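You operate a simulated robot arm through the tools that you are given. There is no shell and no other tool. Be economical: measure what you need, move in short steps, check, and stop when the job is done.

You run a simulated robot arm. Do the job below in one go: nothing can be reset, and whatever is moved stays where it is left.

TASK
Put things in order on the cream worktop by the toaster. At the end: the clear jar of plum jam is on the black oven tray; the cream pot stands where the beige ball of twine stood; the purple snack box (marked "RAISINS") from the cream worktop by the toaster stands where the clear jar of plum jam stood; the beige ball of twine stands where the purple snack box stood; whatever was shut is shut again. Leave all else as you found it, and nothing knocked over.

It is judged by the outcome, as a careful person would: the job done as asked, and still so three seconds after it is handed in. It fails if anything else is knocked over, pushed out of place, dropped, spilled or broken.

THE ROBOT
A 7-joint arm with a two-finger parallel gripper, fixed in place. Base frame: the origin is at the foot of the arm, x ahead of it, y to its left, z up; the work surface is at about z = 0. Lengths are in m, angles in rad, forces in N, time in s.
With the tool pointing down near the work surface it reaches from about 0.22 to 0.58 m from the base axis. Its first joint turns from -1.152 to 1.152 rad. Payload 2.5 kg.
The TCP is the grasp point between the finger pads, 0.023 m short of the fingertips. In the tool frame z runs along the fingers and y along their closing line. The gripper opens to 0.094 m. The fingers are 0.038 m wide and 0.01 m thick; the gripper's body (0.054 by 0.096 m) begins 0.039 m behind the TCP.
Orientation is told as [roll, pitch, yaw] about the base's x, y, z axes, in that order, counted from this pose: with the fingers straight down and closing along the base's y, the tool's x points along the base's -x, its y along +y and its z along -z.

THE INTERFACE
- The arm moves only by the tool nudge_tool. Its argument "plan" is text: rows parted by semicolons, each of 7 numbers parted by spaces: the shift along the base's x, y, z in m, then the turn, a rotation vector about the base's x, y, z in rad, then the opening, from 0 (shut) to 1 (fully open). In form: tx ty tz wx wy wz grip; .... A call has 1 to 8 rows; each row shifts and turns the commanded pose from where the row before left it. Rows are played at 5 a second. More than 0.05 m and 0.15 rad between two rows, or a gripper value outside its range, and nothing of the call is played. A pose out of reach is approached as far as the arm can. The call stops where the force on the tool passes 40 N (or 10 N more than at its start, if that is more) or the arm is blocked; 0.2 s more then pass. Each finger travels about 0.108 m/s and halts on what it meets, pressing with about 36 N; the grip force reading is that of the motor and also rises with nothing between the fingers. The clock runs only during rows and for 0.2 s after the last one: add rows that do not move to give the fingers time. It gives the time, the measured TCP pose, the force on the tool (base axes), the opening and the grip force at its end, in the units of the frame above (readings bear some noise).
- Cameras (640 x 400 px; columns grow to the right, rows downward): "scene" is fixed at [0.1078, -0.4101, 0.5609]; the picture's right is [0.86, -0.52, 0.00], its down [-0.28, -0.47, -0.84] and it looks along [0.43, 0.72, -0.54] (base axes); focal length 322 px, centre (320, 200). "wrist" rides on the gripper at [0.086, 0.016, -0.074] in the tool frame; the picture's right is [-0.18, 0.98, 0.00], its down [-0.58, -0.11, -0.81] and it looks along [-0.79, -0.15, 0.59] (tool axes); focal length 243 px, centre (320, 200). There is no depth. A picture from a camera that has moved, and an enlarged one, comes with that camera's place and axes in the base frame and with its lens. The place of the scene camera against the robot may be out by one fixed shift of up to 0.025 m in any direction.
- grab_frame(camera): a new picture of that camera. It takes no simulated time.
- zoom(camera, box): a new picture of the part [left, top, right, bottom] of that camera's present view, enlarged. It takes no simulated time.
- hand_in(): hands the job in; it is judged then, once.

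Work in short steps. Places have to be worked out from the pictures, the camera data and where the tool is seen: move nearer, look again, correct. Check each grasp and each placing, and mend what went wrong. You have 120 turns and 68 pictures in all, those below and enlarged ones among them. Open the gripper and draw the arm clear of the work before you hand the job in, unless the task says otherwise; then end with one line.

The tools are called after "Call:" as a command line: name --argument value ..., lists and objects as JSON in quotes. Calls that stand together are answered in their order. nudge_tool: Moves the arm, as the interface text tells. Its arguments: {"type":"object","properties":{"plan":{"type":"string"}},"required":["plan"]} The other tools are called the same way: grab_frame (camera) takes a picture; zoom (camera, box) takes an enlarged picture of a part of a camera's view; hand_in () hands the job in.

At the start:

```text
time_s: 0.0
tcp_pos: [0.3086, 0.1496, 0.3632]
ee_rot: [0.0, 0.0, 0.001]
force: [-0.4, 0.5, 0.0]
finger_gap: 0.094
grip_force: 0.0
```

scene: 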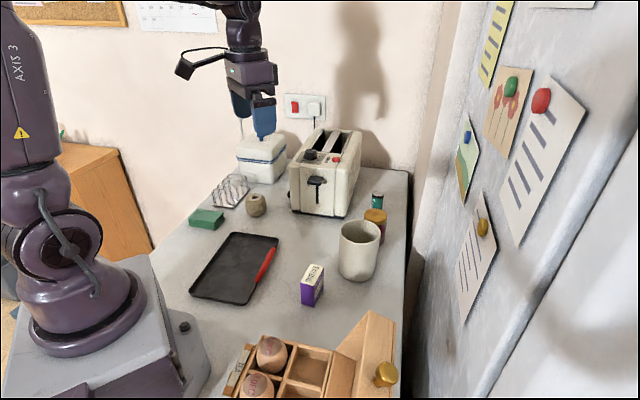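
wrist: 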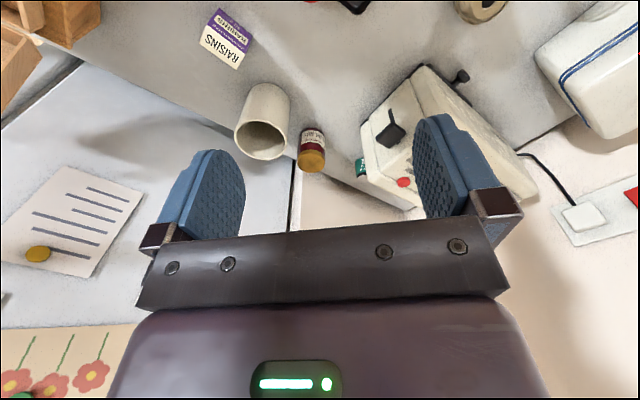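

I'll look more closely at the worktop first, to identify the objects and their bases.

Call:
zoom --camera "scene" --box '[180, 120, 420, 270]'

Call:
zoom --camera "scene" --box '[180, 230, 420, 380]'

Call:
zoom --camera "wrist" --box '[180, 0, 500, 200]'

```text
2.67 times, centred on (300, 195) of scene
camera zoom: at [0.1078, -0.4101, 0.5609], right [0.86, -0.52, 0.0], down [-0.28, -0.47, -0.84], along [0.43, 0.72, -0.54], focal length 858 px, centre (373, 213)
```

zoom: 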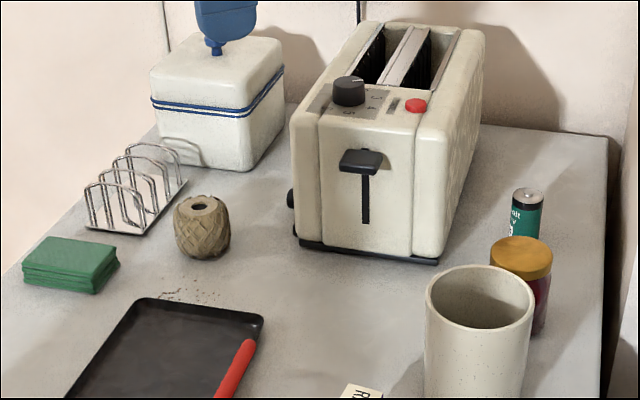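

```text
2.67 times, centred on (300, 305) of scene
camera zoom: at [0.1078, -0.4101, 0.5609], right [0.86, -0.52, 0.0], down [-0.28, -0.47, -0.84], along [0.43, 0.72, -0.54], focal length 858 px, centre (373, -80)
```

zoom: 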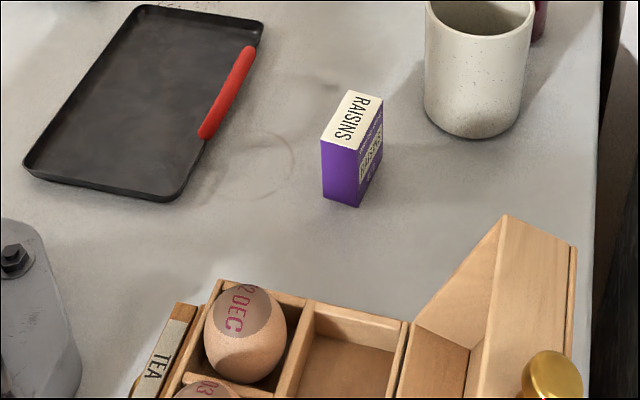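

```text
2.00 times, centred on (340, 100) of wrist
camera zoom: at [0.2213, 0.165, 0.4369], right [0.18, 0.98, 0.0], down [0.58, -0.11, 0.81], along [0.79, -0.15, -0.59], focal length 485 px, centre (280, 400)
```

zoom: 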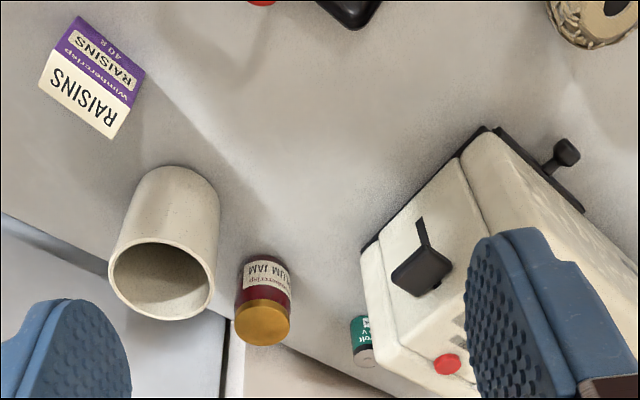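

The jar sits near (0.57, 0.085), the pot near (0.47, 0.01), the raisins near (0.34, 0.0) and the twine near (0.35, 0.375). Moving the jar first frees every later spot, so I'll approach above it for a closer look.

Call:
nudge_tool --plan "0.035 -0.011 -0.027 0 0 0 1;0.035 -0.011 -0.027 0 0 0 1;0.035 -0.011 -0.027 0 0 0 1;0.035 -0.011 -0.027 0 0 0 1;0.035 -0.011 -0.027 0 0 0 1;0.035 -0.011 -0.027 0 0 0 1;0 0 0 0 0 0 1"

Call:
grab_frame --camera "wrist"

Call:
grab_frame --camera "scene"

```text
time_s: 1.6
tcp_pos: [0.5181, 0.0839, 0.2012]
ee_rot: [0.0, 0.002, 0.0]
force: [0.7, 0.6, -0.1]
finger_gap: 0.0941
grip_force: 0.1
```

```text
62 pictures are left
camera wrist: at [0.4316, 0.0996, 0.2754], right [0.18, 0.98, 0.0], down [0.58, -0.11, 0.81], along [0.79, -0.15, -0.59], focal length 243 px, centre (320, 200)
```

wrist: 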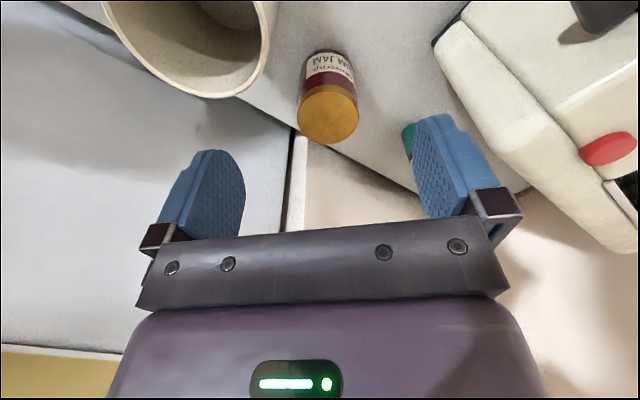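

```text
61 pictures are left
```

scene: 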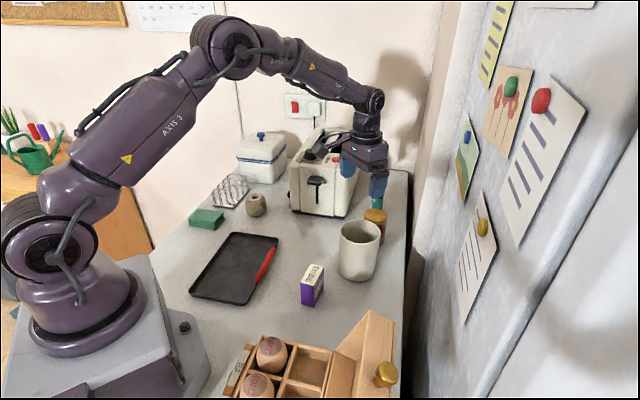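

The lid gives a jar centre near (0.569, 0.082), about 0.077 m high and 0.057 m wide. I'll line up above it and go part-way down.

Call:
nudge_tool --plan "0.026 -0.001 0 0 0 0 1;0.025 -0.001 0 0 0 0 1;0 0 -0.035 0 0 0 1;0 0 -0.035 0 0 0 1;0 0 0 0 0 0 1"

Call:
grab_frame --camera "wrist"

```text
time_s: 2.8
tcp_pos: [0.5711, 0.0803, 0.1328]
ee_rot: [0.0, 0.001, -0.001]
force: [-0.3, 0.5, -0.3]
finger_gap: 0.0939
grip_force: 0.1
```

```text
60 pictures are left
camera wrist: at [0.4829, 0.0964, 0.2059], right [0.18, 0.98, 0.0], down [0.58, -0.11, 0.81], along [0.79, -0.15, -0.59], focal length 243 px, centre (320, 200)
```

wrist: 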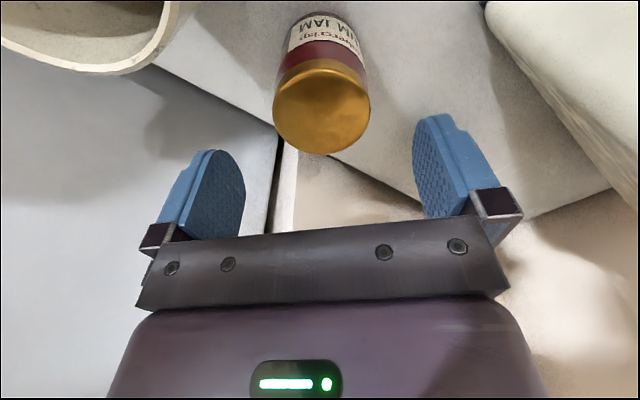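

The lid centre reads (0.567, 0.082), so I'll shift slightly, go down around the jar and close.

Call:
nudge_tool --plan "-0.004 0.001 -0.025 0 0 0 1;0 0 -0.03 0 0 0 1;0 0 -0.028 0 0 0 1;0 0 0 0 0 0 0.45;0 0 0 0 0 0 0.2;0 0 0 0 0 0 0.2"

Call:
grab_frame --camera "wrist"

```text
time_s: 4.2
tcp_pos: [0.5642, 0.0825, 0.0462]
ee_rot: [-0.002, -0.001, 0.001]
force: [1.2, -0.6, -0.6]
finger_gap: 0.0596
grip_force: 36.0
```

```text
59 pictures are left
camera wrist: at [0.4776, 0.099, 0.1211], right [0.18, 0.98, 0.0], down [0.58, -0.11, 0.81], along [0.79, -0.15, -0.59], focal length 243 px, centre (320, 200)
```

wrist: 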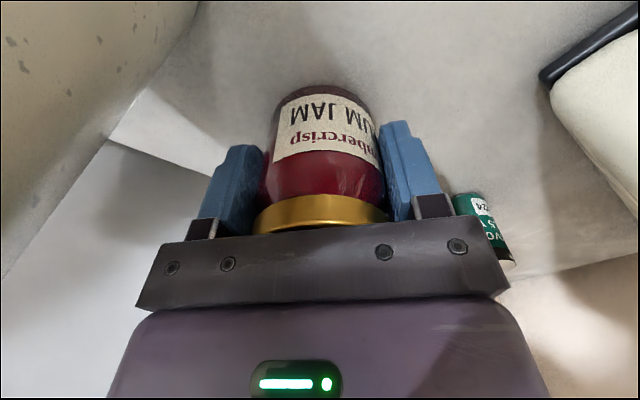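

The grip holds (gap 0.0596, 36 N). I'll lift straight up.

Call:
nudge_tool --plan "0 0 0.03 0 0 0 0.2;0 0 0.04 0 0 0 0.2;0 0 0.04 0 0 0 0.2;0 0 0.03 0 0 0 0.2;-0.045 0.01 0 0 0 0 0.2;-0.045 0.01 0 0 0 0 0.2;0 0 0 0 0 0 0.2"

Call:
grab_frame --camera "scene"

```text
time_s: 5.8
tcp_pos: [0.4746, 0.1008, 0.1869]
ee_rot: [0.0, -0.001, 0.0]
force: [0.9, 0.0, -2.7]
finger_gap: 0.0591
grip_force: 36.5
```

```text
58 pictures are left
```

scene: 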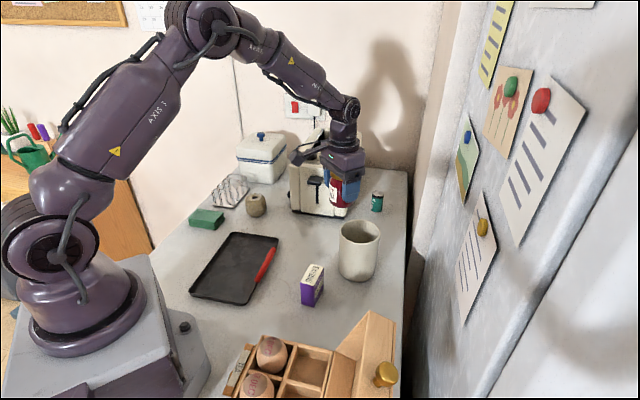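

The jar is held and clear of its neighbours. I'll carry it over towards the tray centre, around (0.25, 0.2).

Call:
nudge_tool --plan "-0.037 0.0165 0 0 0 0 0.2;-0.037 0.0165 0 0 0 0 0.2;-0.037 0.0165 0 0 0 0 0.2;-0.037 0.0165 0 0 0 0 0.2;-0.037 0.0165 0 0 0 0 0.2;-0.037 0.0165 0 0 0 0 0.2;0 0 -0.04 0 0 0 0.2;0 0 -0.04 0 0 0 0.2"

Call:
grab_frame --camera "wrist"

Call:
grab_frame --camera "scene"

```text
time_s: 7.6
tcp_pos: [0.253, 0.2017, 0.1082]
ee_rot: [0.0, -0.001, 0.0]
force: [-0.1, 0.3, -4.1]
finger_gap: 0.0591
grip_force: 36.1
```

```text
57 pictures are left
camera wrist: at [0.1654, 0.217, 0.1822], right [0.18, 0.98, 0.0], down [0.58, -0.11, 0.81], along [0.79, -0.15, -0.59], focal length 243 px, centre (320, 200)
```

wrist: 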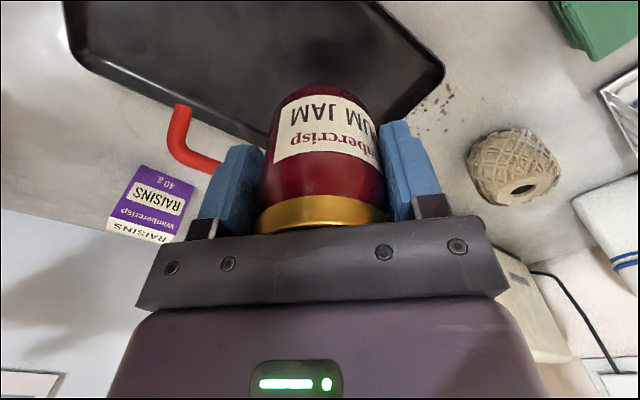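

```text
56 pictures are left
```

scene: 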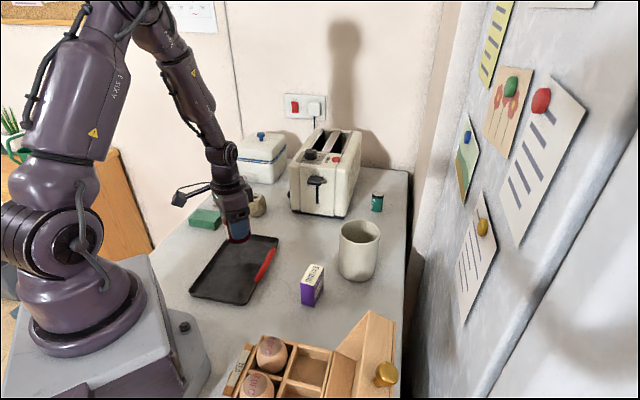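

The jar is over the tray and the red handle is clear to one side. I'll shift slightly towards the tray's centreline and lower until contact.

Call:
nudge_tool --plan "-0.008 -0.002 -0.02 0 0 0 0.2;0 0 -0.02 0 0 0 0.2;0 0 -0.008 0 0 0 0.2;0 0 0 0 0 0 0.2"

Call:
zoom --camera "scene" --box '[170, 180, 310, 310]'

```text
time_s: 8.6
tcp_pos: [0.2458, 0.1987, 0.0607]
ee_rot: [0.0, 0.0, 0.001]
force: [-0.6, -0.7, -2.7]
finger_gap: 0.0592
grip_force: 35.9
```

```text
3.08 times, centred on (240, 245) of scene
camera zoom: at [0.1078, -0.4101, 0.5609], right [0.86, -0.52, 0.0], down [-0.28, -0.47, -0.84], along [0.43, 0.72, -0.54], focal length 990 px, centre (566, 62)
```

zoom: 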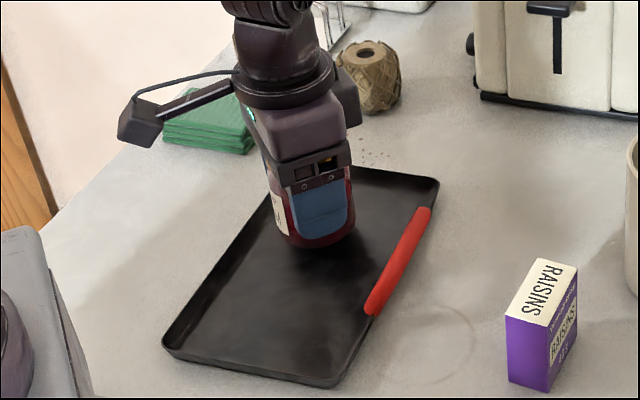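

The jar sits well inside the tray. I'll lower in millimetre steps to feel for contact.

Call:
nudge_tool --plan "0 0 -0.003 0 0 0 0.2;0 0 -0.003 0 0 0 0.2;0 0 0 0 0 0 0.2"

```text
time_s: 9.4
tcp_pos: [0.2459, 0.2003, 0.0533]
ee_rot: [0.001, -0.001, 0.0]
force: [0.3, -0.6, -3.5]
finger_gap: 0.0593
grip_force: 36.0
```

Call:
nudge_tool --plan "0 0 -0.002 0 0 0 0.2;0 0 0 0 0 0 0.2"

```text
time_s: 10.0
tcp_pos: [0.2462, 0.1991, 0.0514]
ee_rot: [-0.002, -0.001, -0.001]
force: [-0.6, 0.3, -3.5]
finger_gap: 0.0591
grip_force: 36.2
```

No contact yet, so I'll lower further.

Call:
nudge_tool --plan "0 0 -0.002 0 0 0 0.2;0 0 0 0 0 0 0.2"

```text
time_s: 10.6
tcp_pos: [0.2458, 0.1984, 0.0508]
ee_rot: [-0.001, -0.001, 0.002]
force: [-3.1, -2.8, 20.6]
finger_gap: 0.0592
grip_force: 35.8
```

Contact is felt (about 20 N upward). I'll open gently, relax the press, and rise straight up.

Call:
nudge_tool --plan "0 0 0.001 0 0 0 0.85;0 0 0 0 0 0 0.85;0 0 0 0 0 0 0.85;0 0 0.04 0 0 0 0.85;0 0 0.045 0 0 0 0.85;0 0 0.045 0 0 0 0.85;0 0 0 0 0 0 1"

Call:
zoom --camera "scene" --box '[170, 150, 410, 320]'

```text
time_s: 12.2
tcp_pos: [0.2448, 0.1983, 0.1799]
ee_rot: [0.0, 0.0, -0.001]
force: [0.4, 0.8, -0.3]
finger_gap: 0.0937
grip_force: 0.1
```

```text
2.35 times, centred on (290, 235) of scene
camera zoom: at [0.1078, -0.4101, 0.5609], right [0.86, -0.52, 0.0], down [-0.28, -0.47, -0.84], along [0.43, 0.72, -0.54], focal length 757 px, centre (391, 118)
```

zoom: 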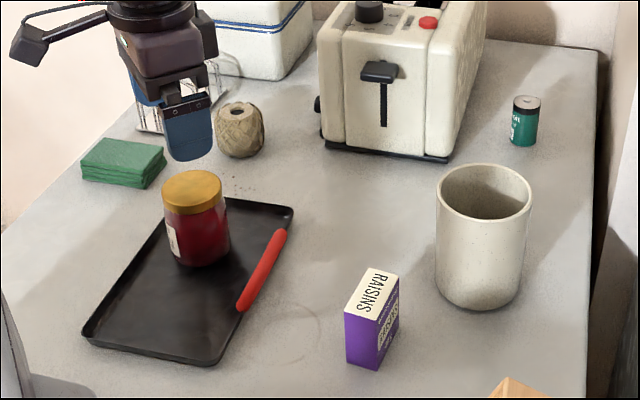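

The jar stands upright on the tray. Next the raisins: I'll go above the box with yaw about 0.6 so the fingers close across its thin side, then look.

Call:
nudge_tool --plan "0.018 -0.04 0 0 0 0.12 1;0.018 -0.04 0 0 0 0.12 1;0.018 -0.04 0 0 0 0.12 1;0.018 -0.04 0 0 0 0.12 1;0.018 -0.04 0 0 0 0.12 1;0 0 0 0 0 0 1"

Call:
grab_frame --camera "wrist"

```text
time_s: 13.6
tcp_pos: [0.3368, -0.0025, 0.178]
ee_rot: [0.0, 0.002, 0.603]
force: [-0.4, -0.1, -0.7]
finger_gap: 0.094
grip_force: 0.0
```

```text
53 pictures are left
camera wrist: at [0.2552, -0.0384, 0.2536], right [-0.4, 0.91, 0.0], down [0.54, 0.24, 0.81], along [0.74, 0.33, -0.59], focal length 243 px, centre (320, 200)
```

wrist: 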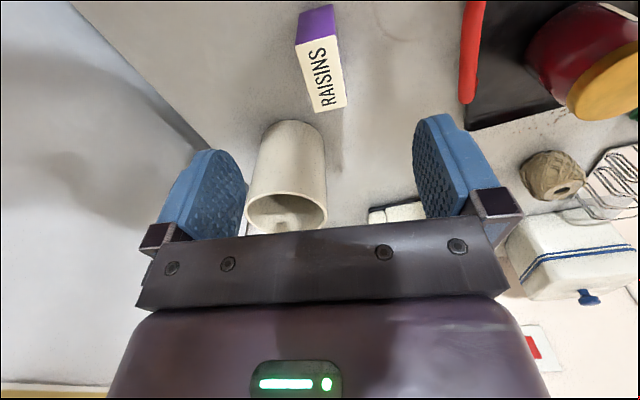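

The box measures as centred at (0.343, 0.004), angled 0.65 rad, about 0.064 m tall. I'll align, go down and grip it.

Call:
nudge_tool --plan "0.0065 0.007 -0.03 0 0 0.05 1;0 0 -0.04 0 0 0 1;0 0 -0.03 0 0 0 1;0 0 0 0 0 0 1"

Call:
grab_frame --camera "wrist"

```text
time_s: 14.6
tcp_pos: [0.3419, 0.0058, 0.0783]
ee_rot: [0.001, 0.0, 0.652]
force: [-0.3, 0.3, 0.1]
finger_gap: 0.0939
grip_force: 0.1
```

```text
52 pictures are left
camera wrist: at [0.2624, -0.0336, 0.1533], right [-0.45, 0.89, 0.0], down [0.53, 0.27, 0.81], along [0.72, 0.36, -0.59], focal length 243 px, centre (320, 200)
```

wrist: 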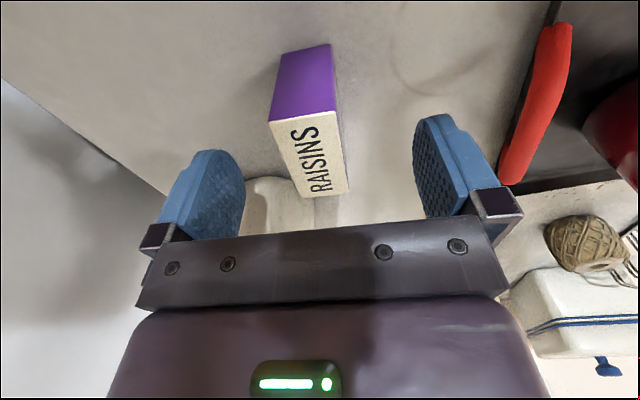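

The alignment is good (thin edge about 0.031 m, angle 0.65). I'll go down and close.

Call:
nudge_tool --plan "0 -0.001 -0.04 0 0 0 1;0 0 0 0 0 0 0.6;0 0 0 0 0 0 0.3;0 0 0 0 0 0 0.15;0 0 0 0 0 0 0.15;0 0 0 0 0 0 0.15"

Call:
grab_frame --camera "wrist"

```text
time_s: 16.0
tcp_pos: [0.3429, 0.0064, 0.0406]
ee_rot: [-0.001, 0.001, 0.651]
force: [0.5, -0.5, 0.2]
finger_gap: 0.0292
grip_force: 36.0
```

```text
51 pictures are left
camera wrist: at [0.2629, -0.0332, 0.1148], right [-0.45, 0.89, 0.0], down [0.53, 0.27, 0.81], along [0.72, 0.36, -0.59], focal length 243 px, centre (320, 200)
```

wrist: 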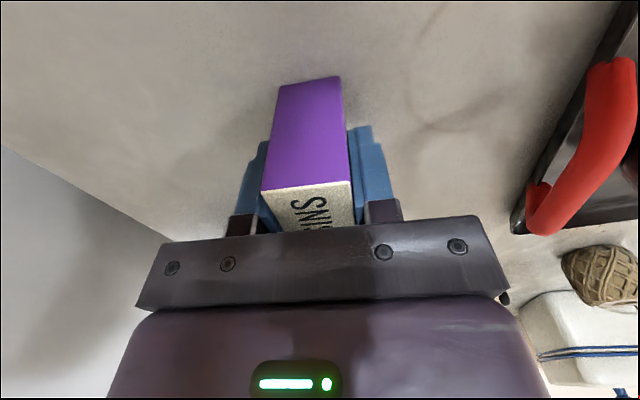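

Gripped (gap 0.029). I'll lift and carry towards the jar's old spot, turning the yaw back so the camera stays away from the pot.

Call:
nudge_tool --plan "0 0 0.04 0 0 0 0.15;0 0 0.045 0 0 0 0.15;0 0 0.045 0 0 0 0.15;0 0 0.04 0 0 0 0.15;0.01 0.03 0 0 0 -0.13 0.15;0.025 0.03 0 0 0 -0.13 0.15;0.04 0.02 0 0 0 -0.13 0.15;0 0 0 0 0 0 0.15"

Call:
nudge_tool --plan "0.045 0 0 0 0 -0.13 0.15;0.045 0 0 0 0 -0.13 0.15;0.045 0 0 0 0 0 0.15;0.013 -0.003 0 0 0 0 0.15;0 0 -0.04 0 0 0 0.15;0 0 0 0 0 0 0.15"

Call:
grab_frame --camera "wrist"

Call:
zoom --camera "scene" --box '[240, 120, 440, 290]'

```text
time_s: 17.8
tcp_pos: [0.4174, 0.086, 0.2094]
ee_rot: [-0.001, 0.0, 0.26]
force: [1.4, 0.6, -0.2]
finger_gap: 0.0294
grip_force: 35.6
```

```text
time_s: 19.2
tcp_pos: [0.566, 0.0821, 0.1711]
ee_rot: [0.001, -0.001, -0.002]
force: [-0.1, 0.0, -1.1]
finger_gap: 0.0294
grip_force: 36.3
```

```text
50 pictures are left
camera wrist: at [0.4795, 0.0981, 0.2464], right [0.18, 0.98, 0.0], down [0.58, -0.11, 0.81], along [0.79, -0.15, -0.59], focal length 243 px, centre (320, 200)
```

wrist: 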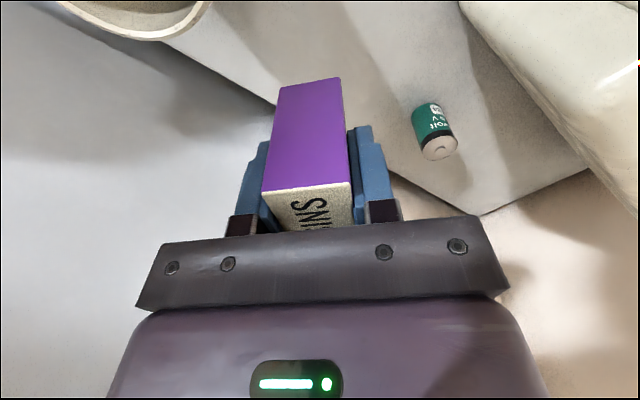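

```text
2.35 times, centred on (340, 205) of scene
camera zoom: at [0.1078, -0.4101, 0.5609], right [0.86, -0.52, 0.0], down [-0.28, -0.47, -0.84], along [0.43, 0.72, -0.54], focal length 757 px, centre (273, 188)
```

zoom: 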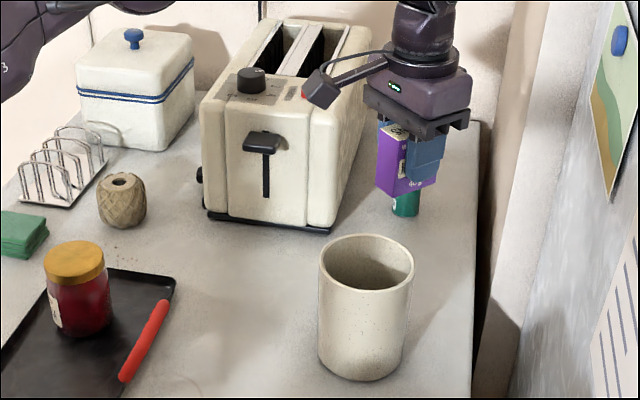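

All clear around the spot. I'll lower to just above contact height, then feel for the surface.

Call:
nudge_tool --plan "0 0 -0.045 0 0 0 0.15;0 0 -0.045 0 0 0 0.15;0 0 -0.033 0 0 0 0.15;0 0 -0.003 0 0 0 0.15;0 0 -0.002 0 0 0 0.15;0 0 0 0 0 0 0.15"

```text
time_s: 20.6
tcp_pos: [0.5653, 0.0823, 0.0434]
ee_rot: [0.0, 0.0, 0.0]
force: [0.2, 0.3, 0.1]
finger_gap: 0.0291
grip_force: 36.0
```

Call:
nudge_tool --plan "0 0 -0.002 0 0 0 0.15;0 0 -0.001 0 0 0 0.15;0 0 0 0 0 0 0.15"

```text
time_s: 21.4
tcp_pos: [0.5653, 0.0818, 0.0402]
ee_rot: [0.001, 0.0, 0.0]
force: [0.0, 0.6, 1.2]
finger_gap: 0.0293
grip_force: 36.2
```

It is practically at the surface (1.2 N). One more millimetre will confirm it.

Call:
nudge_tool --plan "0 0 -0.001 0 0 0 0.15;0 0 0 0 0 0 0.15"

```text
time_s: 22.0
tcp_pos: [0.5664, 0.0819, 0.0393]
ee_rot: [0.0, 0.001, 0.001]
force: [-3.2, -0.5, 13.8]
finger_gap: 0.0293
grip_force: 35.9
```

Contact confirmed. I'll open and rise straight up.

Call:
nudge_tool --plan "0 0 0 0 0 0 0.4;0 0 0 0 0 0 0.7;0 0 0 0 0 0 0.7;0 0 0.04 0 0 0 0.7;0 0 0.045 0 0 0 0.7;0 0 0.045 0 0 0 0.7;-0.04 0.02 0.03 0 0 0 1;0 0 0 0 0 0 1"

Call:
grab_frame --camera "wrist"

```text
refused: row 7 steps farther than a row can; nothing moved
```

```text
48 pictures are left
camera wrist: at [0.4784, 0.0981, 0.1142], right [0.18, 0.98, 0.0], down [0.58, -0.11, 0.81], along [0.79, -0.15, -0.59], focal length 243 px, centre (320, 200)
```

wrist: 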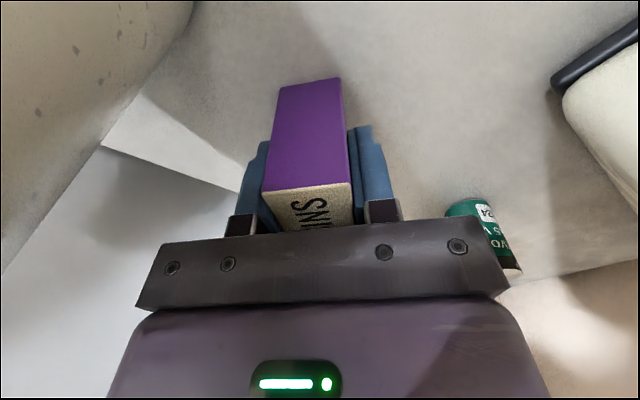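

The last row was too long, so nothing moved. I'll repeat it with shorter steps.

Call:
nudge_tool --plan "0 0 0 0 0 0 0.4;0 0 0 0 0 0 0.7;0 0 0 0 0 0 0.7;0 0 0.04 0 0 0 0.7;0 0 0.045 0 0 0 0.7;0 0 0.045 0 0 0 0.7;-0.04 0.01 0.02 0 0 0 1;0 0 0 0 0 0 1"

Call:
grab_frame --camera "wrist"

```text
time_s: 23.8
tcp_pos: [0.5234, 0.0931, 0.1902]
ee_rot: [0.001, 0.0, 0.001]
force: [0.8, 0.1, 1.2]
finger_gap: 0.0937
grip_force: 0.2
```

```text
47 pictures are left
camera wrist: at [0.4362, 0.1086, 0.2649], right [0.18, 0.98, 0.0], down [0.58, -0.11, 0.81], along [0.79, -0.15, -0.59], focal length 243 px, centre (320, 200)
```

wrist: 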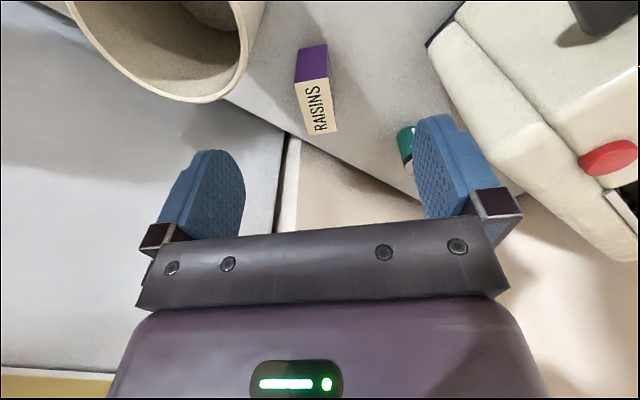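

The raisins stand on the jar's spot. Next I'll fly to the twine for a close view, turning to about 0.8 rad.

Call:
nudge_tool --plan "-0.03 0.0346 0.003 0 0 0.115 1;-0.03 0.0346 0 0 0 0.115 1;-0.03 0.0346 0 0 0 0.115 1;-0.03 0.0346 0 0 0 0.115 1;-0.03 0.0346 0 0 0 0.115 1;-0.03 0.0346 0 0 0 0.115 1;-0.028 0.0346 0 0 0 0.11 1;0 0 0 0 0 0 1"

Call:
grab_frame --camera "wrist"

```text
time_s: 25.6
tcp_pos: [0.3197, 0.3347, 0.193]
ee_rot: [0.0, 0.001, 0.802]
force: [-0.1, -0.3, -0.3]
finger_gap: 0.094
grip_force: 0.1
```

```text
46 pictures are left
camera wrist: at [0.2472, 0.2839, 0.2673], right [-0.58, 0.82, 0.0], down [0.48, 0.34, 0.81], along [0.66, 0.47, -0.59], focal length 243 px, centre (320, 200)
```

wrist: 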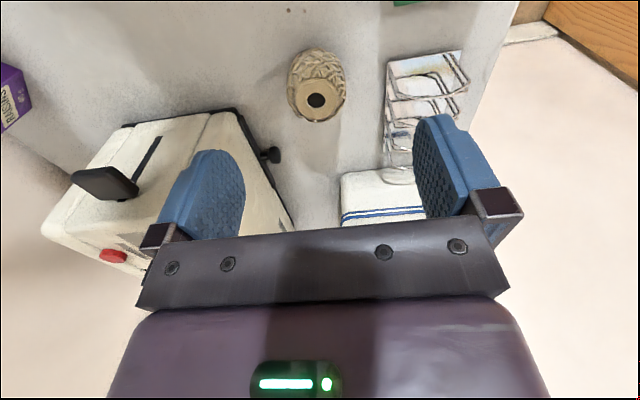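

The twine's top reads near (0.356, 0.360), with clear gaps to the toaster and rack. I'll move over it, lower, and check again.

Call:
nudge_tool --plan "0.017 0.012 -0.02 0 0 0 1;0.017 0.012 -0.03 0 0 0 1;0 0 -0.035 0 0 0 1;0 0 0 0 0 0 1"

Call:
grab_frame --camera "wrist"

Call:
zoom --camera "scene" --box '[180, 120, 380, 260]'

```text
time_s: 26.6
tcp_pos: [0.3538, 0.3578, 0.1066]
ee_rot: [-0.001, 0.0, 0.802]
force: [0.0, -0.3, 0.2]
finger_gap: 0.0939
grip_force: 0.1
```

```text
45 pictures are left
camera wrist: at [0.2809, 0.3066, 0.1815], right [-0.58, 0.82, 0.0], down [0.48, 0.34, 0.81], along [0.66, 0.47, -0.59], focal length 243 px, centre (320, 200)
```

wrist: 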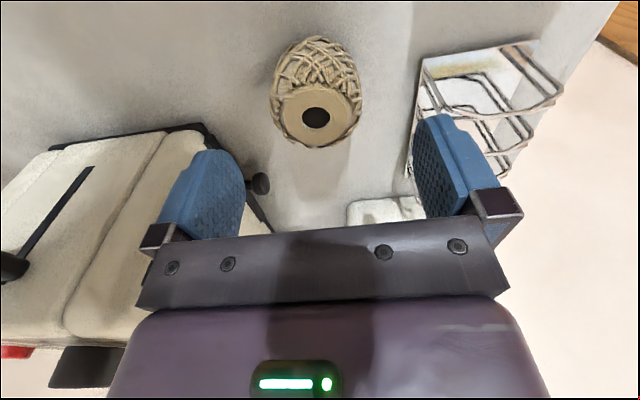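

```text
2.86 times, centred on (280, 190) of scene
camera zoom: at [0.1078, -0.4101, 0.5609], right [0.86, -0.52, 0.0], down [-0.28, -0.47, -0.84], along [0.43, 0.72, -0.54], focal length 920 px, centre (434, 229)
```

zoom: 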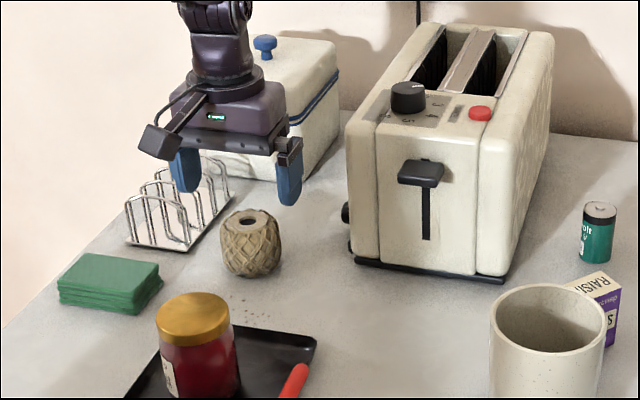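

Hole centre gives the twine at (0.355, 0.357), about 0.055 m high, and the TCP is already over it. I'll go down and grip around mid-height.

Call:
nudge_tool --plan "0.001 0 -0.035 0 0 0 1;0 0 -0.038 0 0 0 1;0 0 0 0 0 0 0.6;0 0 0 0 0 0 0.35;0 0 0 0 0 0 0.35;0 0 0 0 0 0 0.35"

Call:
grab_frame --camera "wrist"

```text
time_s: 28.0
tcp_pos: [0.3527, 0.3583, 0.0354]
ee_rot: [-0.001, 0.0, 0.802]
force: [-0.4, 0.1, 0.9]
finger_gap: 0.0559
grip_force: 36.1
```

```text
43 pictures are left
camera wrist: at [0.2805, 0.3067, 0.109], right [-0.58, 0.82, 0.0], down [0.48, 0.34, 0.81], along [0.66, 0.47, -0.59], focal length 243 px, centre (320, 200)
```

wrist: 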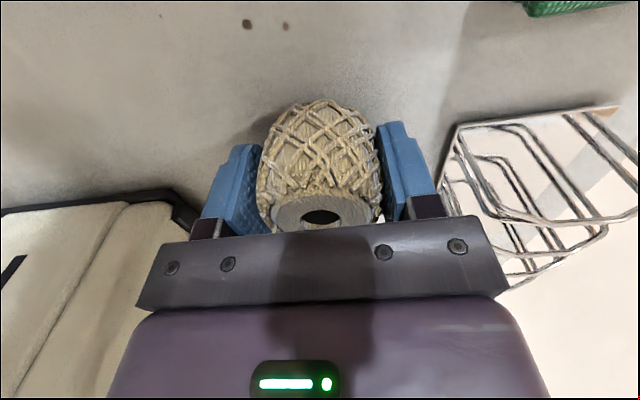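

The twine is gripped (gap 0.056). I'll lift it and carry it to the raisins' old spot at (0.342, 0.004).

Call:
nudge_tool --plan "0 0 0.04 0 0 0 0.35;0 0 0.045 0 0 0 0.35;0 0 0.045 0 0 0 0.35;0 0 0.03 0 0 0 0.35;0 0 0 0 0 0 0.35"

Call:
nudge_tool --plan "-0.0013 -0.044 0 0 0 -0.1 0.35;-0.0013 -0.044 0 0 0 -0.1 0.35;-0.0013 -0.044 0 0 0 -0.1 0.35;-0.0013 -0.044 0 0 0 -0.1 0.35;-0.0013 -0.044 0 0 0 -0.1 0.35;-0.0013 -0.044 0 0 0 -0.1 0.35;-0.0013 -0.044 0 0 0 -0.1 0.35;-0.0013 -0.044 0 0 0 -0.1 0.35"

Call:
nudge_tool --plan "0 0 -0.04 0 0 0 0.35;0 0 -0.04 0 0 0 0.35;0 0 0 0 0 0 0.35"

Call:
grab_frame --camera "scene"

```text
time_s: 29.2
tcp_pos: [0.3512, 0.3577, 0.1945]
ee_rot: [0.0, 0.0, 0.801]
force: [0.0, 0.2, 0.5]
finger_gap: 0.0563
grip_force: 36.0
```

```text
time_s: 31.0
tcp_pos: [0.3404, 0.006, 0.1924]
ee_rot: [0.0, 0.001, -0.001]
force: [-0.5, -0.2, -0.6]
finger_gap: 0.0562
grip_force: 35.8
```

```text
time_s: 31.8
tcp_pos: [0.3417, 0.0052, 0.1123]
ee_rot: [0.0, -0.001, 0.001]
force: [-0.3, 0.1, -1.3]
finger_gap: 0.0563
grip_force: 35.7
```

```text
42 pictures are left
```

scene: 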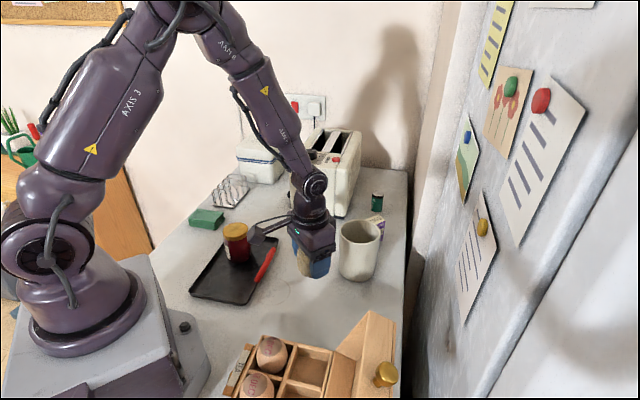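

Held and over the spot with good clearance. I'll lower it.

Call:
nudge_tool --plan "0 0 -0.04 0 0 0 0.35;0 0 -0.032 0 0 0 0.35;0 0 -0.002 0 0 0 0.35;0 0 0 0 0 0 0.35"

Call:
nudge_tool --plan "0 0 -0.002 0 0 0 0.35;0 0 0 0 0 0 0.35"

```text
time_s: 32.8
tcp_pos: [0.3413, 0.0051, 0.0386]
ee_rot: [-0.001, 0.0, 0.0]
force: [0.3, -0.6, -0.2]
finger_gap: 0.0563
grip_force: 35.9
```

```text
time_s: 33.4
tcp_pos: [0.3414, 0.0062, 0.0384]
ee_rot: [0.001, 0.0, 0.0]
force: [0.4, -0.9, -0.8]
finger_gap: 0.0564
grip_force: 35.7
```

Call:
nudge_tool --plan "0 0 -0.0015 0 0 0 0.35;0 0 0 0 0 0 0.35"

Call:
grab_frame --camera "wrist"

```text
time_s: 34.0
tcp_pos: [0.3415, 0.0067, 0.036]
ee_rot: [0.0, 0.001, -0.001]
force: [0.1, 0.1, -0.6]
finger_gap: 0.0561
grip_force: 36.0
```

```text
41 pictures are left
camera wrist: at [0.2549, 0.0221, 0.1099], right [0.18, 0.98, 0.0], down [0.58, -0.11, 0.81], along [0.79, -0.15, -0.59], focal length 243 px, centre (320, 200)
```

wrist: 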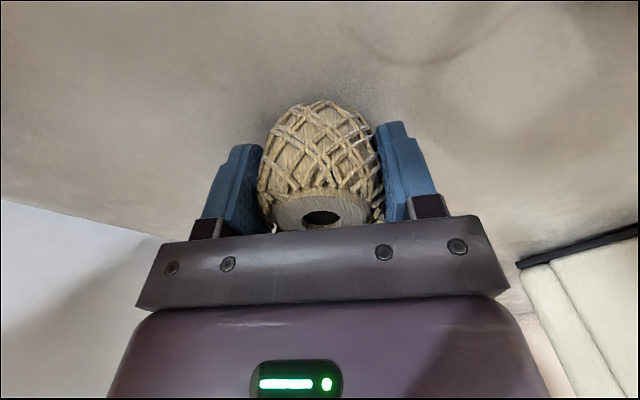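

Almost touching. I'll keep feeling for the surface a millimetre at a time.

Call:
nudge_tool --plan "0 0 -0.001 0 0 0 0.35;0 0 0 0 0 0 0.35"

Call:
nudge_tool --plan "0 0 -0.001 0 0 0 0.35;0 0 0 0 0 0 0.35"

```text
time_s: 34.6
tcp_pos: [0.3418, 0.0062, 0.0359]
ee_rot: [0.001, 0.001, 0.002]
force: [0.2, -0.5, -0.9]
finger_gap: 0.0562
grip_force: 35.7
```

```text
time_s: 35.2
tcp_pos: [0.3419, 0.0062, 0.035]
ee_rot: [-0.001, -0.002, -0.001]
force: [-2.7, 0.9, 15.4]
finger_gap: 0.0563
grip_force: 36.5
```

Contact at 15 N. I'll release and rise straight up.

Call:
nudge_tool --plan "0 0 0.0005 0 0 0 0.85;0 0 0 0 0 0 0.95;0 0 0 0 0 0 0.95;0 0 0.04 0 0 0 0.95;0 0 0.045 0 0 0 0.95;0 0 0.045 0 0 0 0.95;0 0 0.03 0 0 0 1"

Call:
grab_frame --camera "wrist"

Call:
zoom --camera "scene" --box '[230, 180, 430, 320]'

```text
time_s: 36.8
tcp_pos: [0.341, 0.0076, 0.1955]
ee_rot: [-0.001, 0.002, 0.001]
force: [-0.3, -0.7, 0.2]
finger_gap: 0.0941
grip_force: 0.1
```

```text
40 pictures are left
camera wrist: at [0.255, 0.0232, 0.2698], right [0.18, 0.98, 0.0], down [0.58, -0.11, 0.81], along [0.79, -0.15, -0.59], focal length 243 px, centre (320, 200)
```

wrist: 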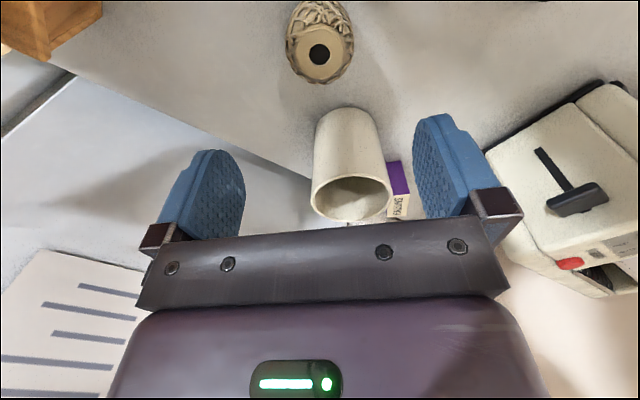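

```text
2.86 times, centred on (330, 250) of scene
camera zoom: at [0.1078, -0.4101, 0.5609], right [0.86, -0.52, 0.0], down [-0.28, -0.47, -0.84], along [0.43, 0.72, -0.54], focal length 920 px, centre (291, 57)
```

zoom: 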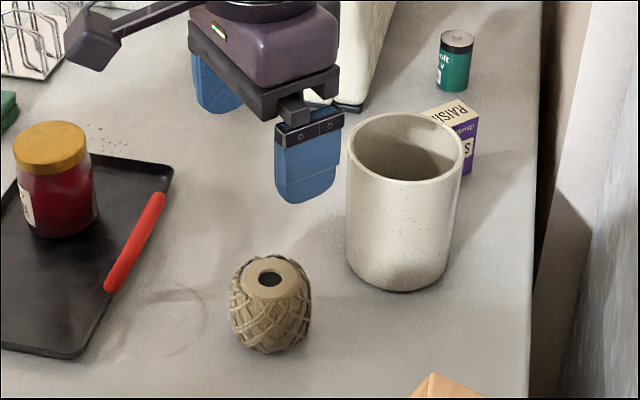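

The twine stands well on the box's old spot. For the pot (about 0.088 m wide) I'll grip its rim wall, so I'll go to its near-side rim at about (0.443, -0.014) with yaw -0.82 and look.

Call:
nudge_tool --plan "0.017 -0.0037 0 0 0 -0.137 1;0.017 -0.0037 0 0 0 -0.137 1;0.017 -0.0037 0 0 0 -0.137 1;0.017 -0.0037 0 0 0 -0.137 0.8;0.017 -0.0037 0 0 0 -0.137 0.5;0.017 -0.0037 0 0 0 -0.137 0.5;0 0 0 0 0 0 0.5"

Call:
grab_frame --camera "wrist"

Call:
zoom --camera "scene" --box '[260, 140, 440, 300]'

```text
time_s: 38.4
tcp_pos: [0.4436, -0.017, 0.1949]
ee_rot: [0.0, -0.001, -0.825]
force: [-0.2, -0.8, -0.3]
finger_gap: 0.0471
grip_force: 0.0
```

```text
38 pictures are left
camera wrist: at [0.3958, 0.0577, 0.269], right [0.85, 0.53, 0.0], down [0.32, -0.5, 0.81], along [0.43, -0.68, -0.59], focal length 243 px, centre (320, 200)
```

wrist: 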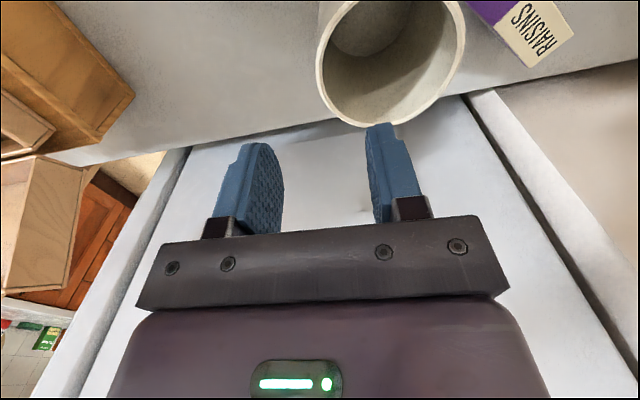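

```text
2.50 times, centred on (350, 220) of scene
camera zoom: at [0.1078, -0.4101, 0.5609], right [0.86, -0.52, 0.0], down [-0.28, -0.47, -0.84], along [0.43, 0.72, -0.54], focal length 805 px, centre (245, 150)
```

zoom: 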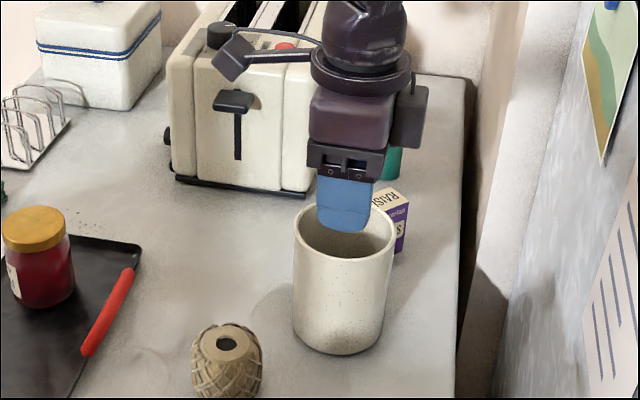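

The pot's rim centre is about (0.473, 0.016) with an outer radius of about 0.045 m, and the near wall lies between the fingers. I'll lower to just above the rim and check again.

Call:
nudge_tool --plan "-0.002 0.003 -0.03 0 0 0 0.5;0 0 -0.027 0 0 0 0.5;0 0 0 0 0 0 0.5"

Call:
grab_frame --camera "wrist"

Call:
zoom --camera "scene" --box '[300, 180, 420, 290]'

```text
time_s: 39.2
tcp_pos: [0.4417, -0.0123, 0.1366]
ee_rot: [0.0, 0.001, -0.821]
force: [0.4, 0.6, -0.5]
finger_gap: 0.0469
grip_force: 0.0
```

```text
36 pictures are left
camera wrist: at [0.3945, 0.0619, 0.2114], right [0.85, 0.53, 0.0], down [0.32, -0.5, 0.81], along [0.43, -0.68, -0.59], focal length 243 px, centre (320, 200)
```

wrist: 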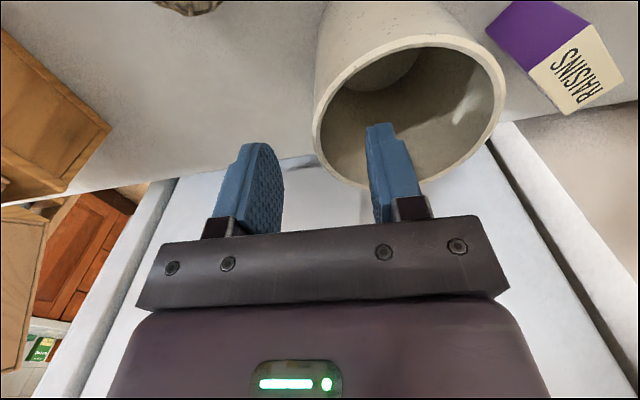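

```text
3.64 times, centred on (360, 235) of scene
camera zoom: at [0.1078, -0.4101, 0.5609], right [0.86, -0.52, 0.0], down [-0.28, -0.47, -0.84], along [0.43, 0.72, -0.54], focal length 1170 px, centre (174, 73)
```

zoom: 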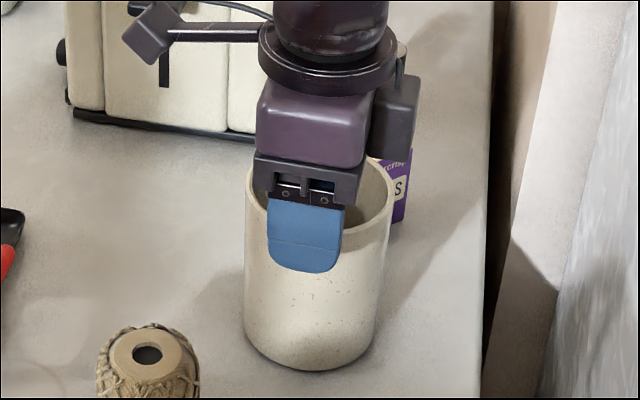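

The near wall lies between the fingers, with the inner finger well inside the opening. I'll lower over the rim and close.

Call:
nudge_tool --plan "0 0 -0.02 0 0 0 0.5;0 0 -0.015 0 0 0 0.5;0 0 -0.013 0 0 0 0.5;0 0 0 0 0 0 0.5"

Call:
grab_frame --camera "wrist"

```text
time_s: 40.2
tcp_pos: [0.4423, -0.0117, 0.0882]
ee_rot: [-0.003, 0.001, -0.822]
force: [-1.0, -0.1, 0.1]
finger_gap: 0.0467
grip_force: 0.2
```

```text
34 pictures are left
camera wrist: at [0.394, 0.0616, 0.1638], right [0.85, 0.53, 0.0], down [0.32, -0.5, 0.81], along [0.43, -0.68, -0.59], focal length 243 px, centre (320, 200)
```

wrist: 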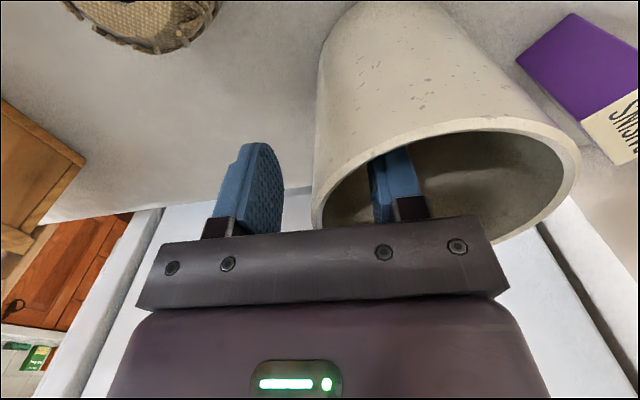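

The wall is between the fingers with room on both sides. I'll close.

Call:
nudge_tool --plan "0 0 0 0 0 0 0.3;0 0 0 0 0 0 0.1;0 0 0 0 0 0 0;0 0 0 0 0 0 0;0 0 0 0 0 0 0"

Call:
grab_frame --camera "wrist"

```text
time_s: 41.4
tcp_pos: [0.4429, -0.0124, 0.0904]
ee_rot: [0.003, -0.002, -0.821]
force: [2.7, 4.1, 9.4]
finger_gap: 0.0102
grip_force: 35.9
```

```text
33 pictures are left
camera wrist: at [0.3945, 0.062, 0.1646], right [0.84, 0.53, 0.0], down [0.31, -0.5, 0.81], along [0.43, -0.68, -0.59], focal length 243 px, centre (320, 200)
```

wrist: 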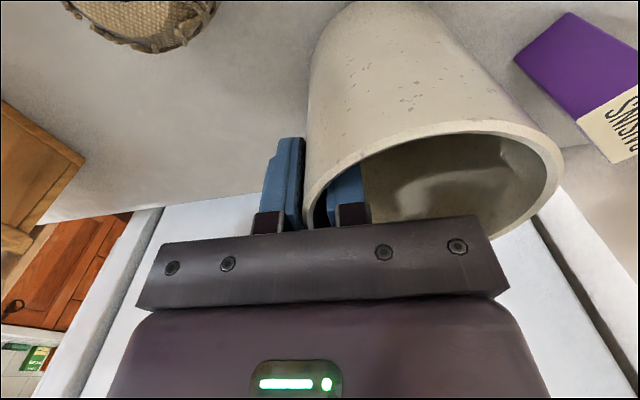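

The wall is gripped (gap 0.010). I'll lift a little and check for tilt or slip.

Call:
nudge_tool --plan "0 0 0.01 0 0 0 0;0 0 0.02 0 0 0 0;0 0 0.02 0 0 0 0;0 0 0 0 0 0 0"

Call:
grab_frame --camera "wrist"

Call:
zoom --camera "scene" --box '[280, 160, 440, 300]'

```text
time_s: 42.4
tcp_pos: [0.4417, -0.0129, 0.1398]
ee_rot: [-0.003, 0.001, -0.822]
force: [1.1, -0.2, -3.1]
finger_gap: 0.0101
grip_force: 36.1
```

```text
32 pictures are left
camera wrist: at [0.3945, 0.0619, 0.2134], right [0.84, 0.53, 0.0], down [0.32, -0.5, 0.81], along [0.43, -0.68, -0.59], focal length 243 px, centre (320, 200)
```

wrist: 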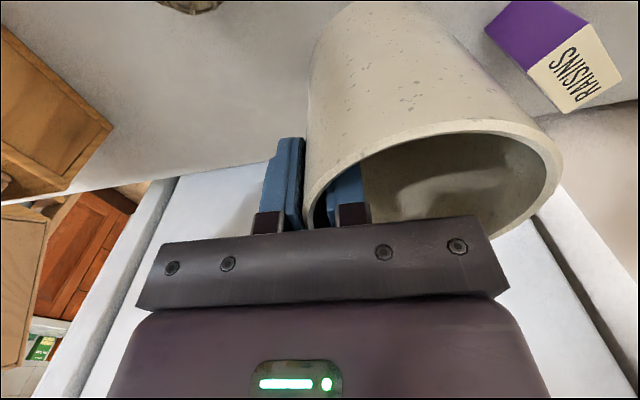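

```text
2.86 times, centred on (360, 230) of scene
camera zoom: at [0.1078, -0.4101, 0.5609], right [0.86, -0.52, 0.0], down [-0.28, -0.47, -0.84], along [0.43, 0.72, -0.54], focal length 920 px, centre (206, 114)
```

zoom: 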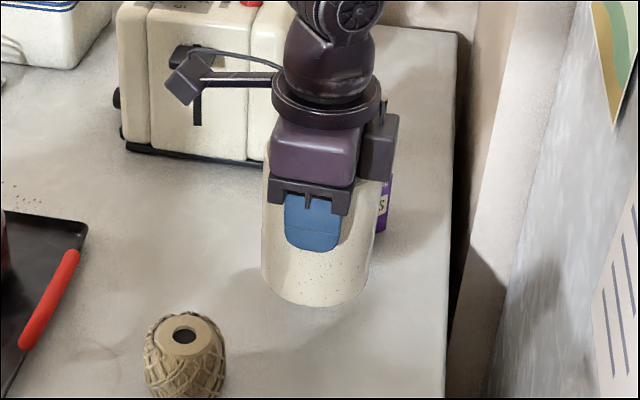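

The pot is held firmly without tilt. I'll lift higher and carry it in an arc clear of the toaster.

Call:
nudge_tool --plan "0 0 0.045 0 0 0 0;0 0 0.045 0 0 0 0;0 0 0.02 0 0 0 0;-0.026 0.036 0 0 0 0 0;-0.026 0.036 0 0 0 0 0;-0.026 0.036 0 0 0 0 0;-0.026 0.036 0 0 0 0 0;-0.026 0.036 0 0 0 0 0"

Call:
grab_frame --camera "scene"

Call:
grab_frame --camera "wrist"

```text
time_s: 44.2
tcp_pos: [0.3129, 0.1665, 0.2496]
ee_rot: [-0.001, -0.001, -0.823]
force: [-0.2, 0.0, -3.6]
finger_gap: 0.0103
grip_force: 36.1
```

```text
30 pictures are left
```

scene: 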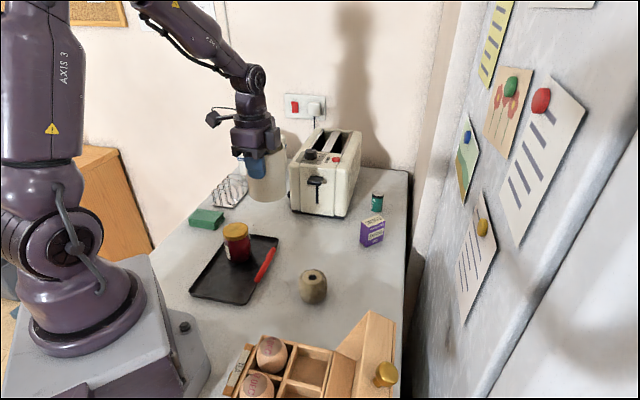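

```text
29 pictures are left
camera wrist: at [0.2646, 0.24, 0.3231], right [0.85, 0.53, 0.0], down [0.32, -0.5, 0.81], along [0.43, -0.68, -0.59], focal length 243 px, centre (320, 200)
```

wrist: 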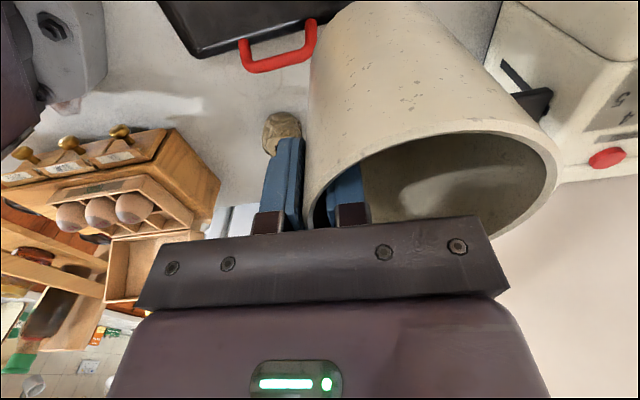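

Good. I'll continue to above the twine's old spot and lower part-way.

Call:
nudge_tool --plan "0 0.041 0 0 0 0 0;0.003 0.041 0 0 0 0 0;0.005 0.041 0 0 0 0 0;0.0045 0.0405 0 0 0 0 0;0 0 -0.04 0 0 0 0;0 0 -0.04 0 0 0 0;0 0 0 0 0 0 0"

Call:
zoom --camera "scene" --box '[180, 100, 380, 260]'

Call:
grab_frame --camera "wrist"

```text
time_s: 45.8
tcp_pos: [0.3236, 0.3295, 0.168]
ee_rot: [0.0, -0.001, -0.822]
force: [-0.1, 0.2, -4.0]
finger_gap: 0.0102
grip_force: 36.7
```

```text
2.50 times, centred on (280, 180) of scene
camera zoom: at [0.1078, -0.4101, 0.5609], right [0.86, -0.52, 0.0], down [-0.28, -0.47, -0.84], along [0.43, 0.72, -0.54], focal length 805 px, centre (420, 250)
```

zoom: 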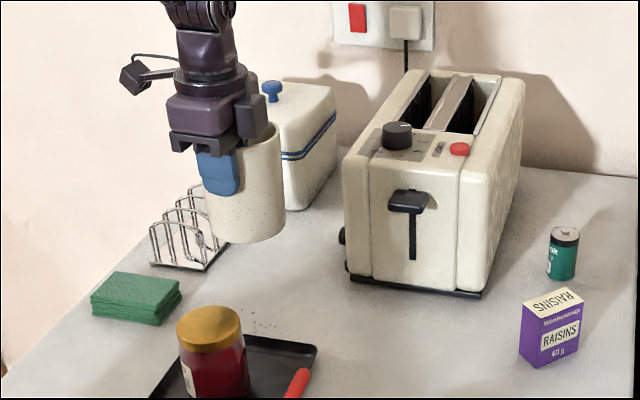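

```text
27 pictures are left
camera wrist: at [0.2774, 0.4042, 0.2424], right [0.84, 0.53, 0.0], down [0.32, -0.5, 0.81], along [0.43, -0.68, -0.59], focal length 243 px, centre (320, 200)
```

wrist: 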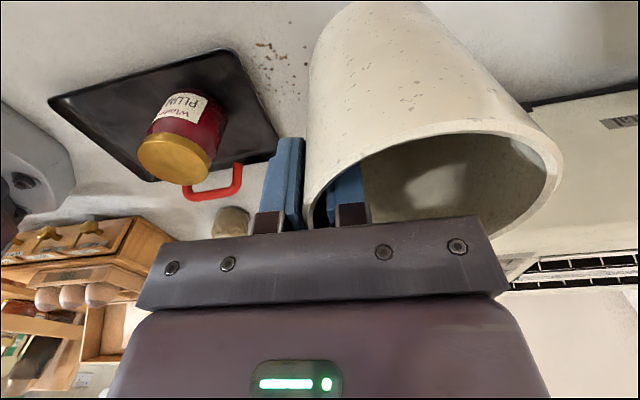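

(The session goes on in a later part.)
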